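You operate a simulated robot arm through the tools that you are given. There is no shell and no other tool. Be economical: measure what you need, move in short steps, check, and stop when the job is done.

You are at the controls of a simulated robot arm. One attempt, no reset.

TASK
Slide the small cream jug along the table top until it stands next to the khaki cloth.

Only the result counts: the job must be done as asked and must still hold three seconds after the hand-in. Knocking over, shifting, dropping, spilling or breaking anything else fails it. Flat cloth is picked up by pressing the open fingertips on it (5 to 10 N) and closing them slowly along it; thin cloth reads only 2 to 8 mm in the jaws.

THE ROBOT
A 6-joint arm with a two-finger parallel gripper, fixed in place. Base frame: the origin is at the foot of the arm, x ahead of it, y to its left, z up; the work surface is at about z = 0. Readings come in mm, rad, newtons and seconds.
With the tool pointing down near the work surface it reaches from about 120 to 500 mm from the base axis. Its first joint turns from -1.257 to 1.257 rad. Payload 0.65 kg.
The TCP is the grasp point between the finger pads, 25 mm short of the fingertips. In the tool frame z runs along the fingers and y along their closing line. The gripper opens to 76 mm. The fingers are 18 mm wide and 10 mm thick; the gripper's body (36 by 78 mm) begins 45 mm behind the TCP.
Orientation is that of the tool frame in the base frame, as [roll, pitch, yaw] about the fixed x, y, z axes, in that order (R = Rz(yaw) Ry(pitch) Rx(roll)). With the fingers straight down and closing along the base's y, the tool's x points along the base's -x, its y along +y and its z along -z.

THE INTERFACE
- The arm moves only by the tool send_rows. Its argument "deltas" is a list of rows, each an object of numbers (a shift or turn left out is 0, a gripper value left out holds the last): "grip": the opening, from 0 (shut) to 1 (fully open); "x", "y", "z": the shift along the tool's x, y, z in mm; "rx", "ry", "rz": the turn, a rotation vector about the tool's x, y, z in degrees. In form: [{"grip": .., "x": .., "y": .., "z": .., "rx": .., "ry": .., "rz": ..}, ...]. A call has 1 to 10 rows; each row shifts and turns the commanded pose from where the row before left it, along the tool's axes as they then stand. Each row takes 0.2 s and may step no farther than 50 mm and 0.15 rad from the row before; otherwise, or with a gripper value out of range, the whole call is refused. Where a pose cannot be reached the arm comes as near as it can. A force on the tool above 40 N (or 10 N above the force at the start of the call, whichever is more), or a blocked arm, ends the call early, and 0.2 s more pass. The fingers move at their own pace (about 108 mm/s each) and stop on an object; they squeeze with about 37 N. The grip force told is the motor's: it shows also when the fingers shut on nothing. Time passes only in rows, and 0.2 s behind the last, so rows that do not move let the fingers close. The reply holds the time, the measured pose of the TCP, the force on the tool along the base axes, the opening and the grip force, in the units named above and with some noise, and new pictures: "show" is both (left out), scene, wrist or none.
- Cameras (640 x 400 px; columns grow to the right, rows downward): "scene" is fixed at [72.6, 292.6, 398.5]; the picture's right is [-0.55, -0.84, 0.00], its down [-0.51, 0.34, -0.79] and it looks along [0.66, -0.43, -0.61] (base axes); focal length 239 px, centre (320, 200). "wrist" rides on the gripper at [58, 11, -81] in the tool frame; the picture's right is [-0.18, 0.98, 0.00], its down [-0.75, -0.14, -0.64] and it looks along [-0.63, -0.12, 0.77] (tool axes); focal length 243 px, centre (320, 200). There is no depth. A picture from a camera that has moved, and an enlarged one, comes with that camera's place and axes in the base frame and with its lens.
- zoom(camera, box): a new picture of the part [left, top, right, bottom] of that camera's present view, enlarged. It takes no simulated time.
- hand_in(): hands the job in; it is judged then, once.

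Work in short steps. Places have to be worked out from the pictures, the camera data and where the tool is seen: move nearer, look again, correct. Check each grasp and each placing, and mend what went wrong. You have 90 turns and 170 pictures in all, those below and enlarged ones among them. Open the gripper and draw the arm clear of the work before you hand the job in, unless the task says otherwise; then end with one line.

The tools are called after ">>>" by a JSON object that holds its "name" and its "arguments". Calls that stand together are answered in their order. send_rows: Moves the arm, as the interface text tells. Its arguments: {"type":"object","properties":{"deltas":{"type":"array","items":{"type":"object","properties":{"grip":{"type":"number"},"x":{"type":"number"},"y":{"type":"number"},"z":{"type":"number"},"rx":{"type":"number"},"ry":{"type":"number"},"rz":{"type":"number"}}}},"show":{"type":"string","enum":["both","scene","wrist","none"]}},"required":["deltas"]} The other tools are called the same way: zoom (camera, box) takes an enlarged picture of a part of a camera's view; hand_in () hands the job in.

At the start:

```text
time_s: 0.0
tool_pos: [301.4, -25.3, 249.8]
tcp_rot: [3.14, 0.0, 3.142]
contact_force: [-0.3, -0.7, 0.1]
grip_width: 76.1
gripper_force: 0.0
```

scene: 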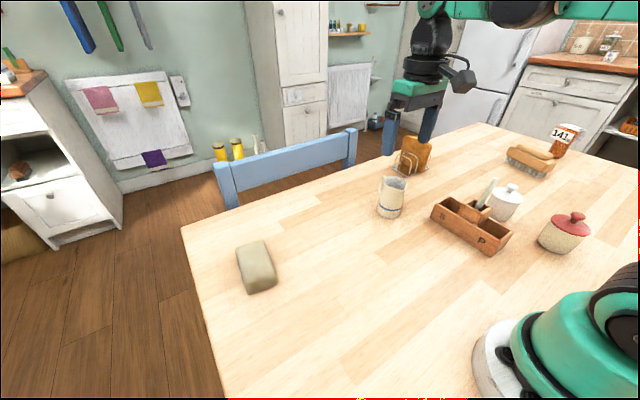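
wrist: 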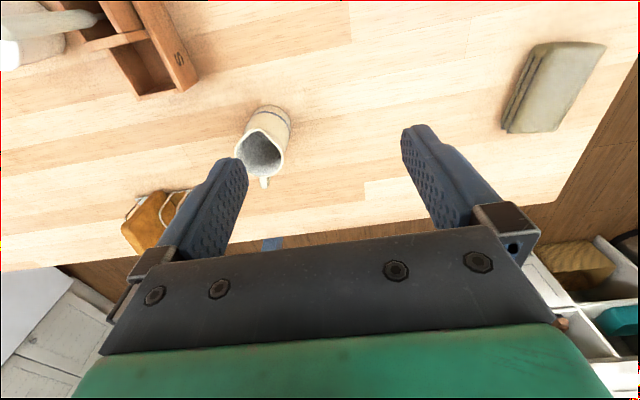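

The jug looks to be near (355, -103) and the cloth near (380, 240). I'll enlarge both to measure them more precisely.

>>> {"name": "zoom", "arguments": {"camera": "scene", "box": [340, 140, 500, 240]}}

>>> {"name": "zoom", "arguments": {"camera": "scene", "box": [180, 210, 340, 310]}}

>>> {"name": "zoom", "arguments": {"camera": "wrist", "box": [180, 80, 340, 180]}}

```text
4.00 times, centred on (420, 190) of scene
camera zoom: at [72.6, 292.6, 398.5], right [-0.55, -0.84, 0.0], down [-0.51, 0.34, -0.79], along [0.66, -0.43, -0.61], focal length 956 px, centre (-80, 240)
```

zoom: 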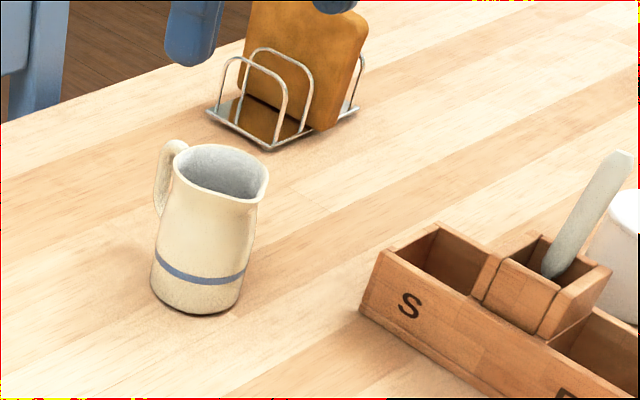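

```text
4.00 times, centred on (260, 260) of scene
camera zoom: at [72.6, 292.6, 398.5], right [-0.55, -0.84, 0.0], down [-0.51, 0.34, -0.79], along [0.66, -0.43, -0.61], focal length 956 px, centre (560, -40)
```

zoom: 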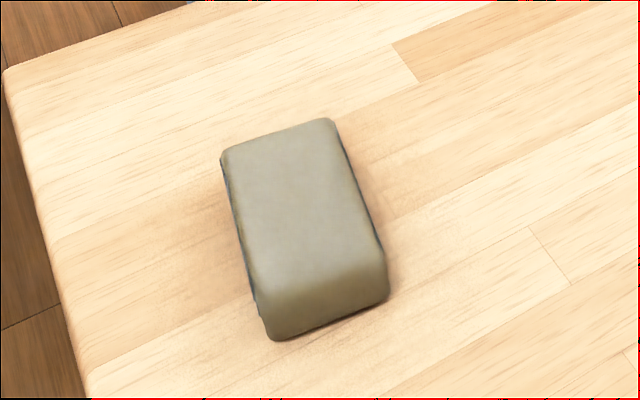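

```text
4.00 times, centred on (260, 130) of wrist
camera zoom: at [243.5, -14.8, 328.2], right [0.18, 0.98, 0.0], down [0.75, -0.14, 0.64], along [0.63, -0.12, -0.77], focal length 970 px, centre (560, 480)
```

zoom: 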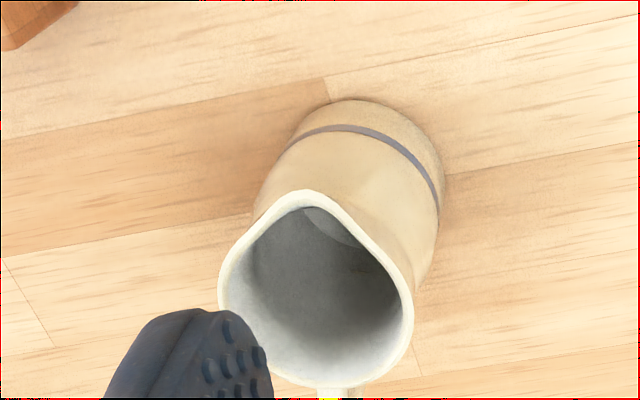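

The jug measures about 88 mm high and 60 mm wide, centred near (363, -108), with its handle toward +x. The cloth's jug-side edge runs from (332, 221) to (427, 205). I'll move above the jug and look again.

>>> {"name": "send_rows", "arguments": {"deltas": [{"grip": 1, "x": -15, "y": -21}, {"x": -16, "y": -21}, {"x": -16, "y": -21, "z": 25}, {"x": -15, "y": -20, "z": 30}, {"z": 30}, {}]}}

```text
time_s: 1.4
tool_pos: [364.6, -108.6, 162.8]
tcp_rot: [3.142, -0.002, 3.139]
contact_force: [-0.1, -0.6, 0.3]
grip_width: 76.0
gripper_force: 0.1
camera wrist: at [305.6, -98.3, 242.8], right [0.18, 0.98, 0.0], down [0.75, -0.14, 0.64], along [0.63, -0.12, -0.77], focal length 243 px, centre (320, 200)
```

scene: 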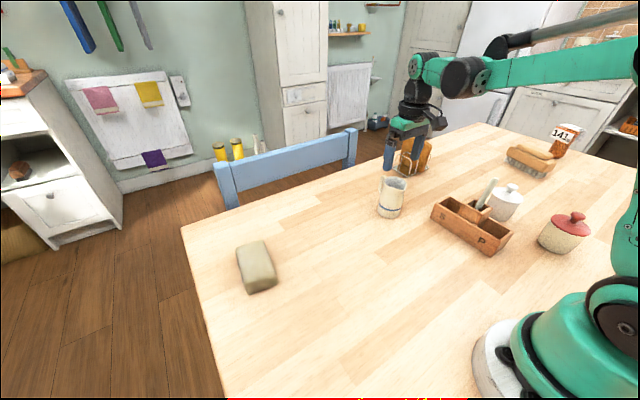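
wrist: 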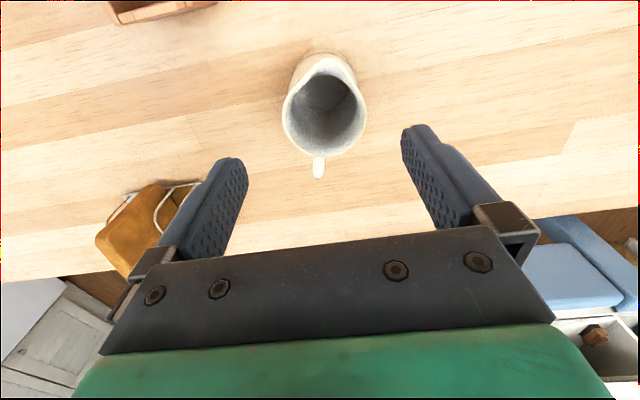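

The rim centre works out at (361, -106), so I need a correction of about (-4, +2.5). I'll apply it, go down until the tips are just above the rim, and check.

>>> {"name": "send_rows", "arguments": {"deltas": [{"x": 3, "y": 2.5, "z": 20}, {"z": 22}, {}]}}

>>> {"name": "zoom", "arguments": {"camera": "scene", "box": [340, 100, 500, 240]}}

```text
time_s: 2.2
tool_pos: [359.9, -103.9, 121.4]
tcp_rot: [-3.14, 0.0, -3.141]
contact_force: [1.3, -0.1, -0.4]
grip_width: 75.9
gripper_force: 0.2
camera wrist: at [302.5, -94.7, 201.2], right [0.18, 0.98, 0.0], down [0.75, -0.14, 0.64], along [0.63, -0.12, -0.77], focal length 243 px, centre (320, 200)
```

scene: 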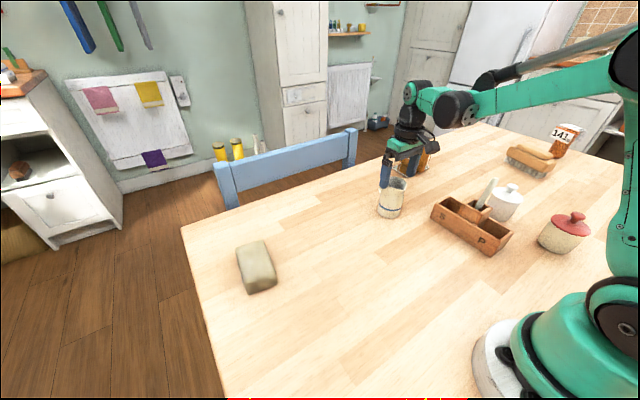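
wrist: 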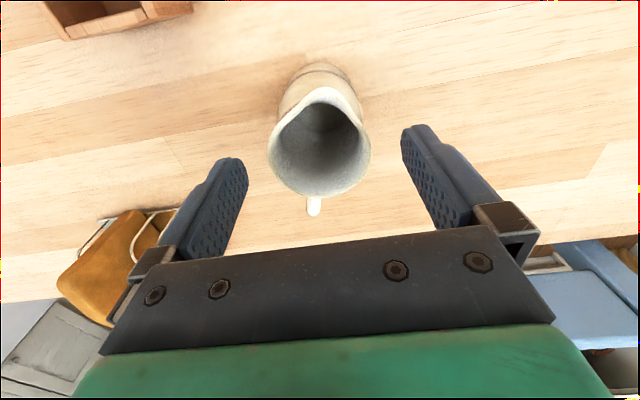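

```text
2.86 times, centred on (420, 170) of scene
camera zoom: at [72.6, 292.6, 398.5], right [-0.55, -0.84, 0.0], down [-0.51, 0.34, -0.79], along [0.66, -0.43, -0.61], focal length 683 px, centre (34, 286)
```

zoom: 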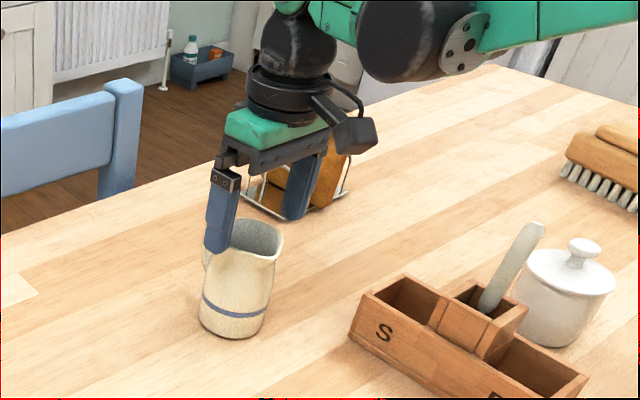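

The jug centre is refined to (363, -106.5). I'll correct by (+3, -2.5) and go down to about z = 60, which puts the fingers beside the body with their tips above the height of the cloth.

>>> {"name": "send_rows", "arguments": {"deltas": [{"x": -3, "y": -2.5}, {"z": 20}, {"z": 20}, {"z": 20}, {}]}}

```text
time_s: 3.4
tool_pos: [361.9, -107.8, 60.7]
tcp_rot: [-3.141, 0.0, 3.142]
contact_force: [-0.3, -0.1, 0.0]
grip_width: 75.9
gripper_force: 0.0
camera wrist: at [305.2, -98.1, 140.4], right [0.18, 0.98, 0.0], down [0.75, -0.14, 0.64], along [0.63, -0.12, -0.77], focal length 243 px, centre (320, 200)
```

scene: 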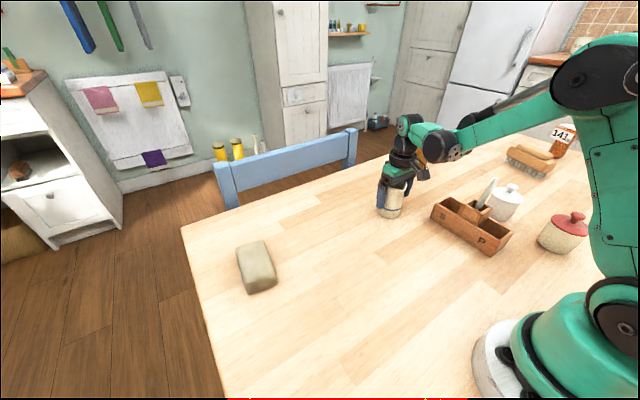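
wrist: 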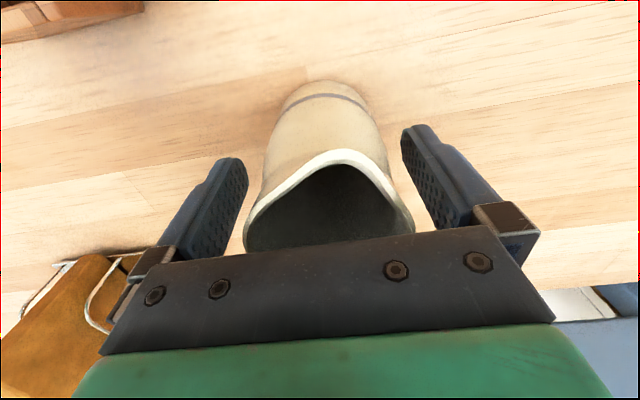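

The jug sits between the fingers with similar gaps on both sides. I'll close gradually.

>>> {"name": "send_rows", "arguments": {"deltas": [{"grip": 0.85}, {"grip": 0.78}, {"grip": 0.72}, {"grip": 0.66}, {"grip": 0.6}, {}]}}

```text
time_s: 4.8
tool_pos: [361.8, -109.1, 61.1]
tcp_rot: [3.14, 0.0, 3.141]
contact_force: [-0.2, -1.2, -0.2]
grip_width: 54.6
gripper_force: 37.5
camera wrist: at [305.2, -98.1, 140.7], right [0.18, 0.98, 0.0], down [0.75, -0.14, 0.64], along [0.63, -0.12, -0.77], focal length 243 px, centre (320, 200)
```

scene: 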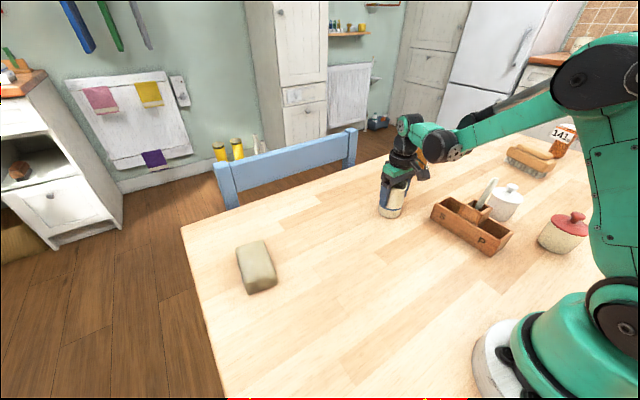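
wrist: 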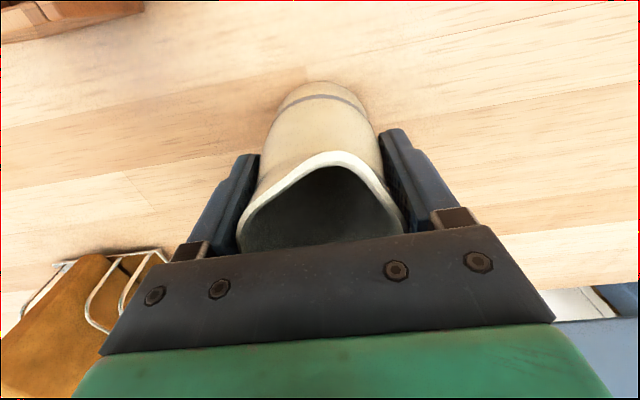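

The jug is held, with the jaws at 54.6 mm. I'll slide it level along +y in small steps with a slight +x, then check.

>>> {"name": "send_rows", "arguments": {"deltas": [{"y": 8}, {"y": 16, "x": -1}, {"y": 20, "x": -1}, {"y": 20, "x": -1}, {"y": 20, "x": -1}, {"y": 20, "x": -1}, {"y": 16, "x": -1}, {}]}}

```text
time_s: 6.6
tool_pos: [367.3, 11.5, 61.4]
tcp_rot: [3.141, 0.0, 3.14]
contact_force: [1.4, -0.6, 0.4]
grip_width: 54.6
gripper_force: 37.1
camera wrist: at [310.5, 22.1, 141.4], right [0.19, 0.98, 0.0], down [0.75, -0.14, 0.64], along [0.63, -0.12, -0.77], focal length 243 px, centre (320, 200)
```

scene: 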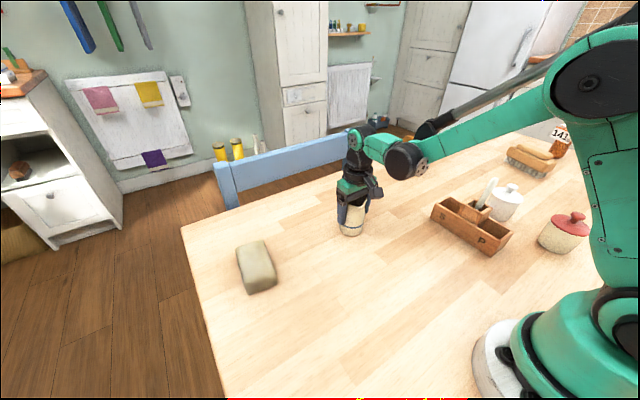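
wrist: 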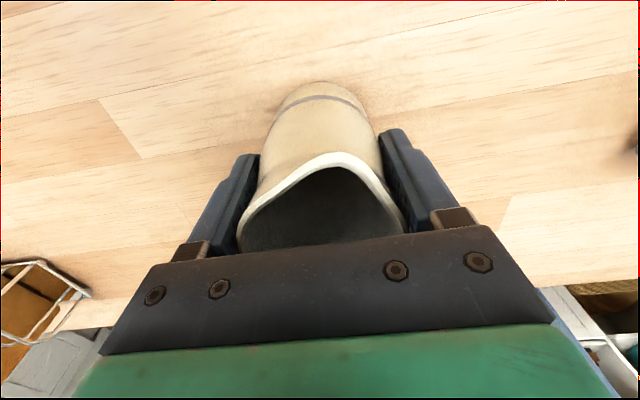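

The slide is steady and level. I'll continue to y of about 132.

>>> {"name": "send_rows", "arguments": {"deltas": [{"y": 8, "z": 0.2}, {"y": 16, "x": -1}, {"y": 20, "x": -1}, {"y": 20, "x": -1}, {"y": 20, "x": -1}, {"y": 20, "x": -1}, {"y": 16}, {}]}}

>>> {"name": "zoom", "arguments": {"camera": "scene", "box": [180, 190, 372, 310]}}

```text
time_s: 8.4
tool_pos: [374.9, 131.7, 60.9]
tcp_rot: [3.141, 0.001, 3.14]
contact_force: [-0.2, -1.1, 1.1]
grip_width: 54.6
gripper_force: 36.7
camera wrist: at [316.7, 141.9, 140.7], right [0.19, 0.98, 0.0], down [0.75, -0.14, 0.64], along [0.63, -0.12, -0.77], focal length 243 px, centre (320, 200)
```

scene: 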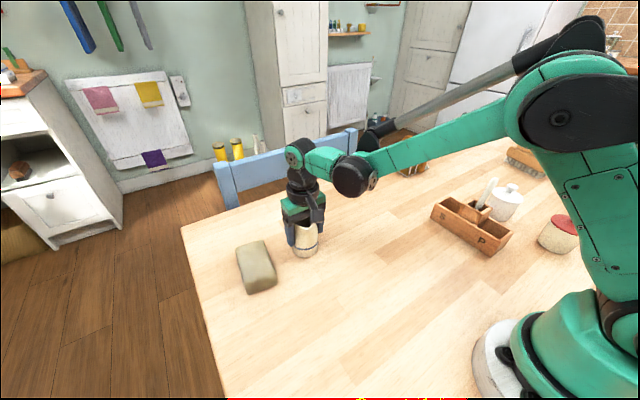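
wrist: 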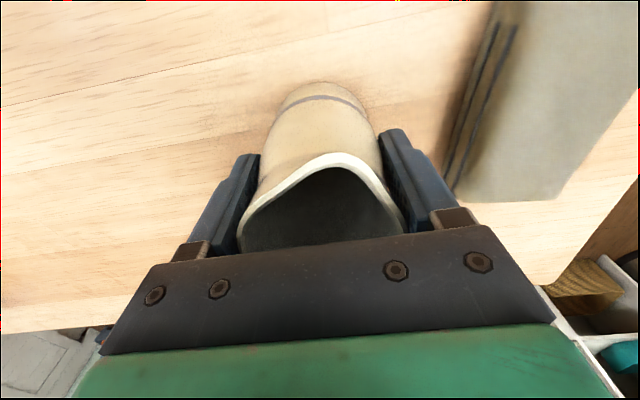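

```text
3.33 times, centred on (276, 250) of scene
camera zoom: at [72.6, 292.6, 398.6], right [-0.55, -0.84, 0.0], down [-0.51, 0.34, -0.79], along [0.66, -0.43, -0.61], focal length 797 px, centre (467, 33)
```

zoom: 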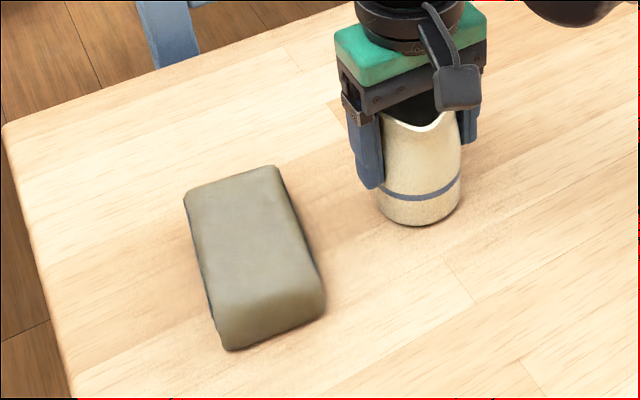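

The cloth's jug-side edge is at about y = 212 and it's roughly 28 mm thick. The jug's base edge is at about y = 159. I'll slide 39 mm further and check the gap.

>>> {"name": "send_rows", "arguments": {"deltas": [{"y": 8}, {"y": 10}, {"y": 10}, {"y": 7}, {"y": 4}, {}]}}

>>> {"name": "zoom", "arguments": {"camera": "scene", "box": [200, 200, 360, 300]}}

>>> {"name": "zoom", "arguments": {"camera": "wrist", "box": [240, 60, 560, 260]}}

```text
time_s: 9.8
tool_pos: [373.7, 170.1, 61.0]
tcp_rot: [3.141, 0.001, -3.14]
contact_force: [0.4, 0.4, -0.1]
grip_width: 54.2
gripper_force: 37.5
camera wrist: at [316.4, 180.7, 140.7], right [0.18, 0.98, 0.0], down [0.75, -0.14, 0.64], along [0.63, -0.12, -0.77], focal length 243 px, centre (320, 200)
```

scene: 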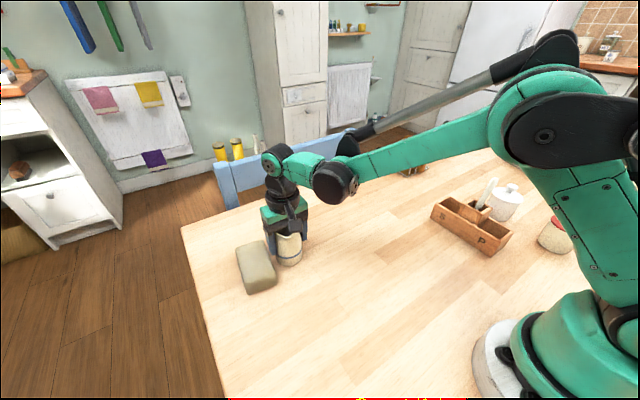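
wrist: 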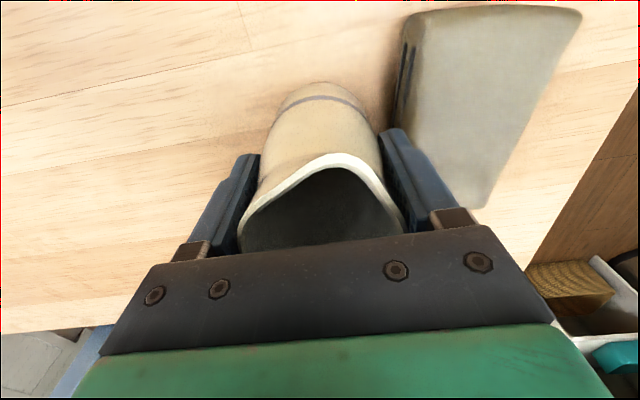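

```text
4.00 times, centred on (280, 250) of scene
camera zoom: at [72.6, 292.6, 398.5], right [-0.55, -0.84, 0.0], down [-0.51, 0.34, -0.79], along [0.66, -0.43, -0.61], focal length 956 px, centre (480, 0)
```

zoom: 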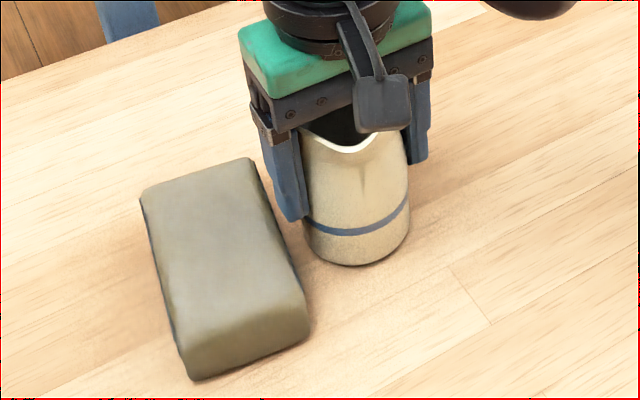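

```text
2.00 times, centred on (400, 160) of wrist
camera zoom: at [316.4, 180.7, 140.7], right [0.18, 0.98, 0.0], down [0.75, -0.14, 0.64], along [0.63, -0.12, -0.77], focal length 485 px, centre (160, 280)
```

zoom: 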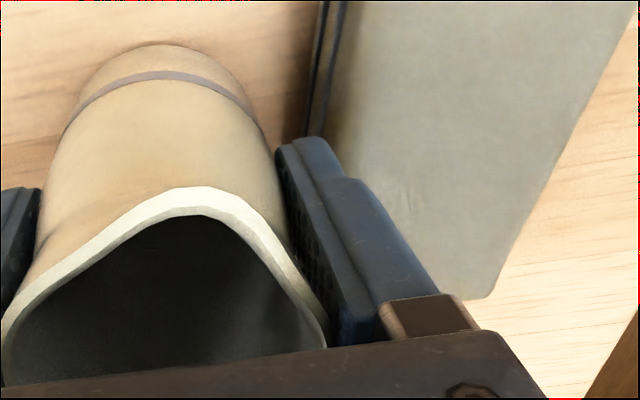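

The gap between jug and cloth is about 13 mm, and the jug is upright on the table. I'll open partway, about 4 mm per side, so the outer finger keeps off the cloth, then lift straight up.

>>> {"name": "send_rows", "arguments": {"deltas": [{"grip": 0.74}, {"grip": 0.78}, {"grip": 0.81}, {}]}}

>>> {"name": "zoom", "arguments": {"camera": "wrist", "box": [180, 60, 500, 260]}}

```text
time_s: 10.8
tool_pos: [373.3, 170.8, 61.2]
tcp_rot: [3.141, 0.0, 3.14]
contact_force: [-0.6, -0.2, 0.6]
grip_width: 61.8
gripper_force: 0.1
camera wrist: at [316.4, 180.5, 140.8], right [0.18, 0.98, 0.0], down [0.75, -0.14, 0.64], along [0.63, -0.12, -0.77], focal length 243 px, centre (320, 200)
```

scene: 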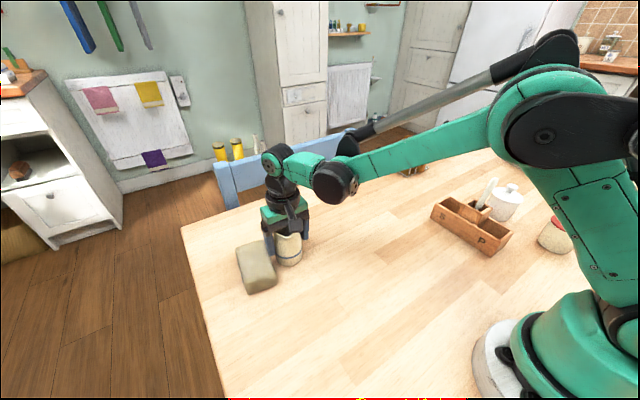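
wrist: 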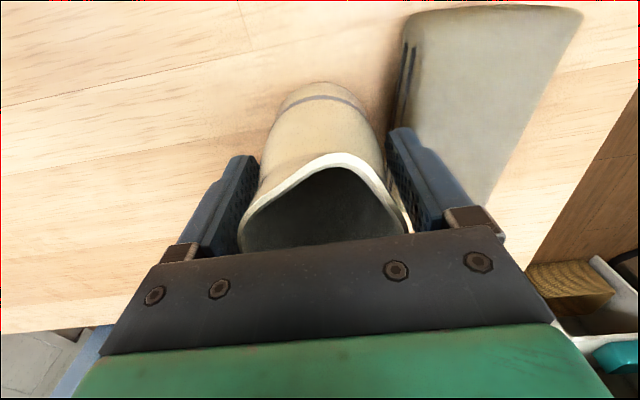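

```text
2.00 times, centred on (340, 160) of wrist
camera zoom: at [316.4, 180.5, 140.8], right [0.18, 0.98, 0.0], down [0.75, -0.14, 0.64], along [0.63, -0.12, -0.77], focal length 485 px, centre (280, 280)
```

zoom: 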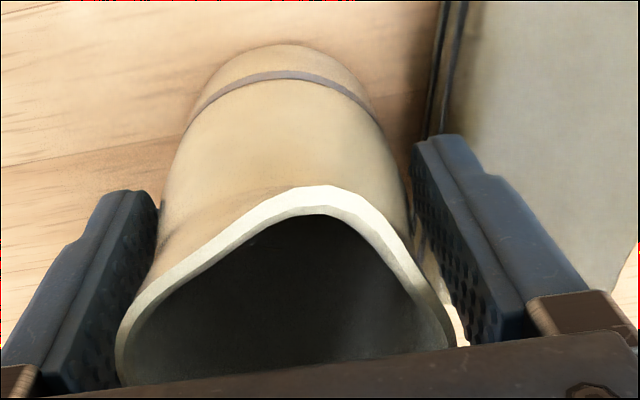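

The fingers are free of the jug. I'll lift straight up, opening slightly more once the tips are well above the cloth.

>>> {"name": "send_rows", "arguments": {"deltas": [{"z": -6}, {"z": -8, "grip": 0.85}, {"z": -12, "grip": 0.92}, {"z": -20}, {"z": -30}, {"z": -40}, {"z": -40}, {}]}}

>>> {"name": "zoom", "arguments": {"camera": "scene", "box": [200, 200, 360, 300]}}

```text
time_s: 12.6
tool_pos: [375.2, 170.4, 218.7]
tcp_rot: [3.141, -0.001, 3.141]
contact_force: [0.8, 1.2, -0.7]
grip_width: 69.8
gripper_force: 0.0
camera wrist: at [316.8, 180.6, 297.5], right [0.18, 0.98, 0.0], down [0.75, -0.14, 0.64], along [0.63, -0.12, -0.77], focal length 243 px, centre (320, 200)
```

scene: 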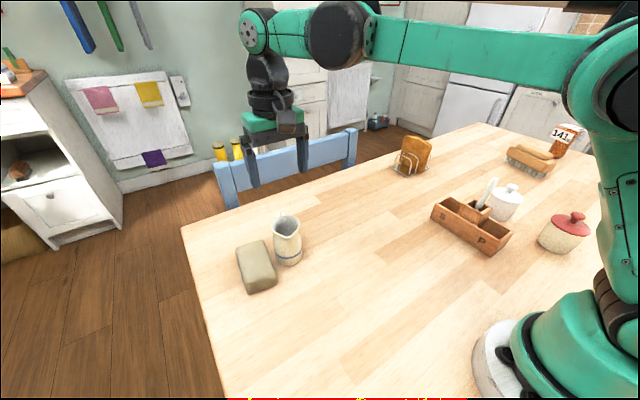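
wrist: 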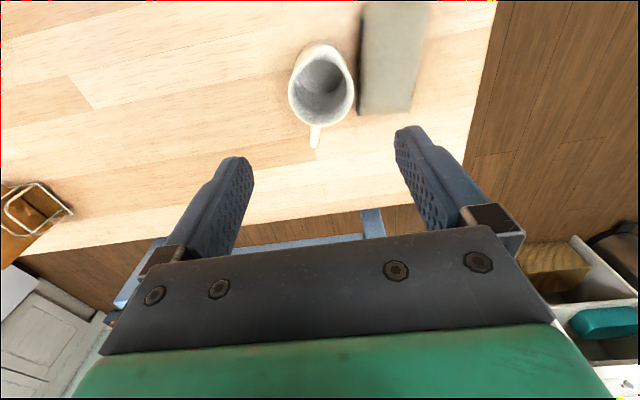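

```text
4.00 times, centred on (280, 250) of scene
camera zoom: at [72.6, 292.6, 398.5], right [-0.55, -0.84, 0.0], down [-0.51, 0.34, -0.79], along [0.66, -0.43, -0.61], focal length 956 px, centre (480, 0)
```

zoom: 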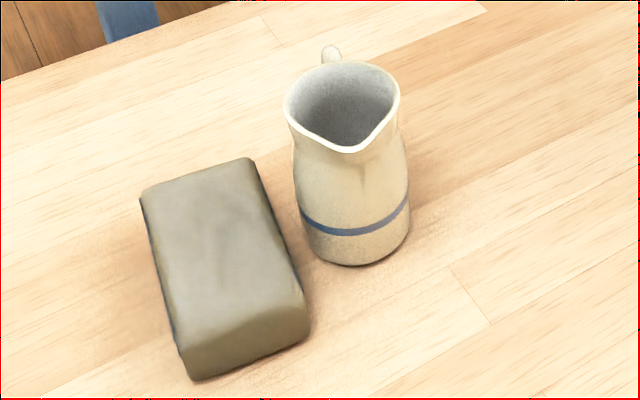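

The jug stands upright beside the cloth, nothing else has moved, and the arm is clear. I'm handing in.

>>> {"name": "hand_in", "arguments": {}}

```text
The job is handed in.
```

The cream jug was slid along the table and stands upright about 13 mm from the khaki cloth; nothing else was disturbed, and the job is handed in.
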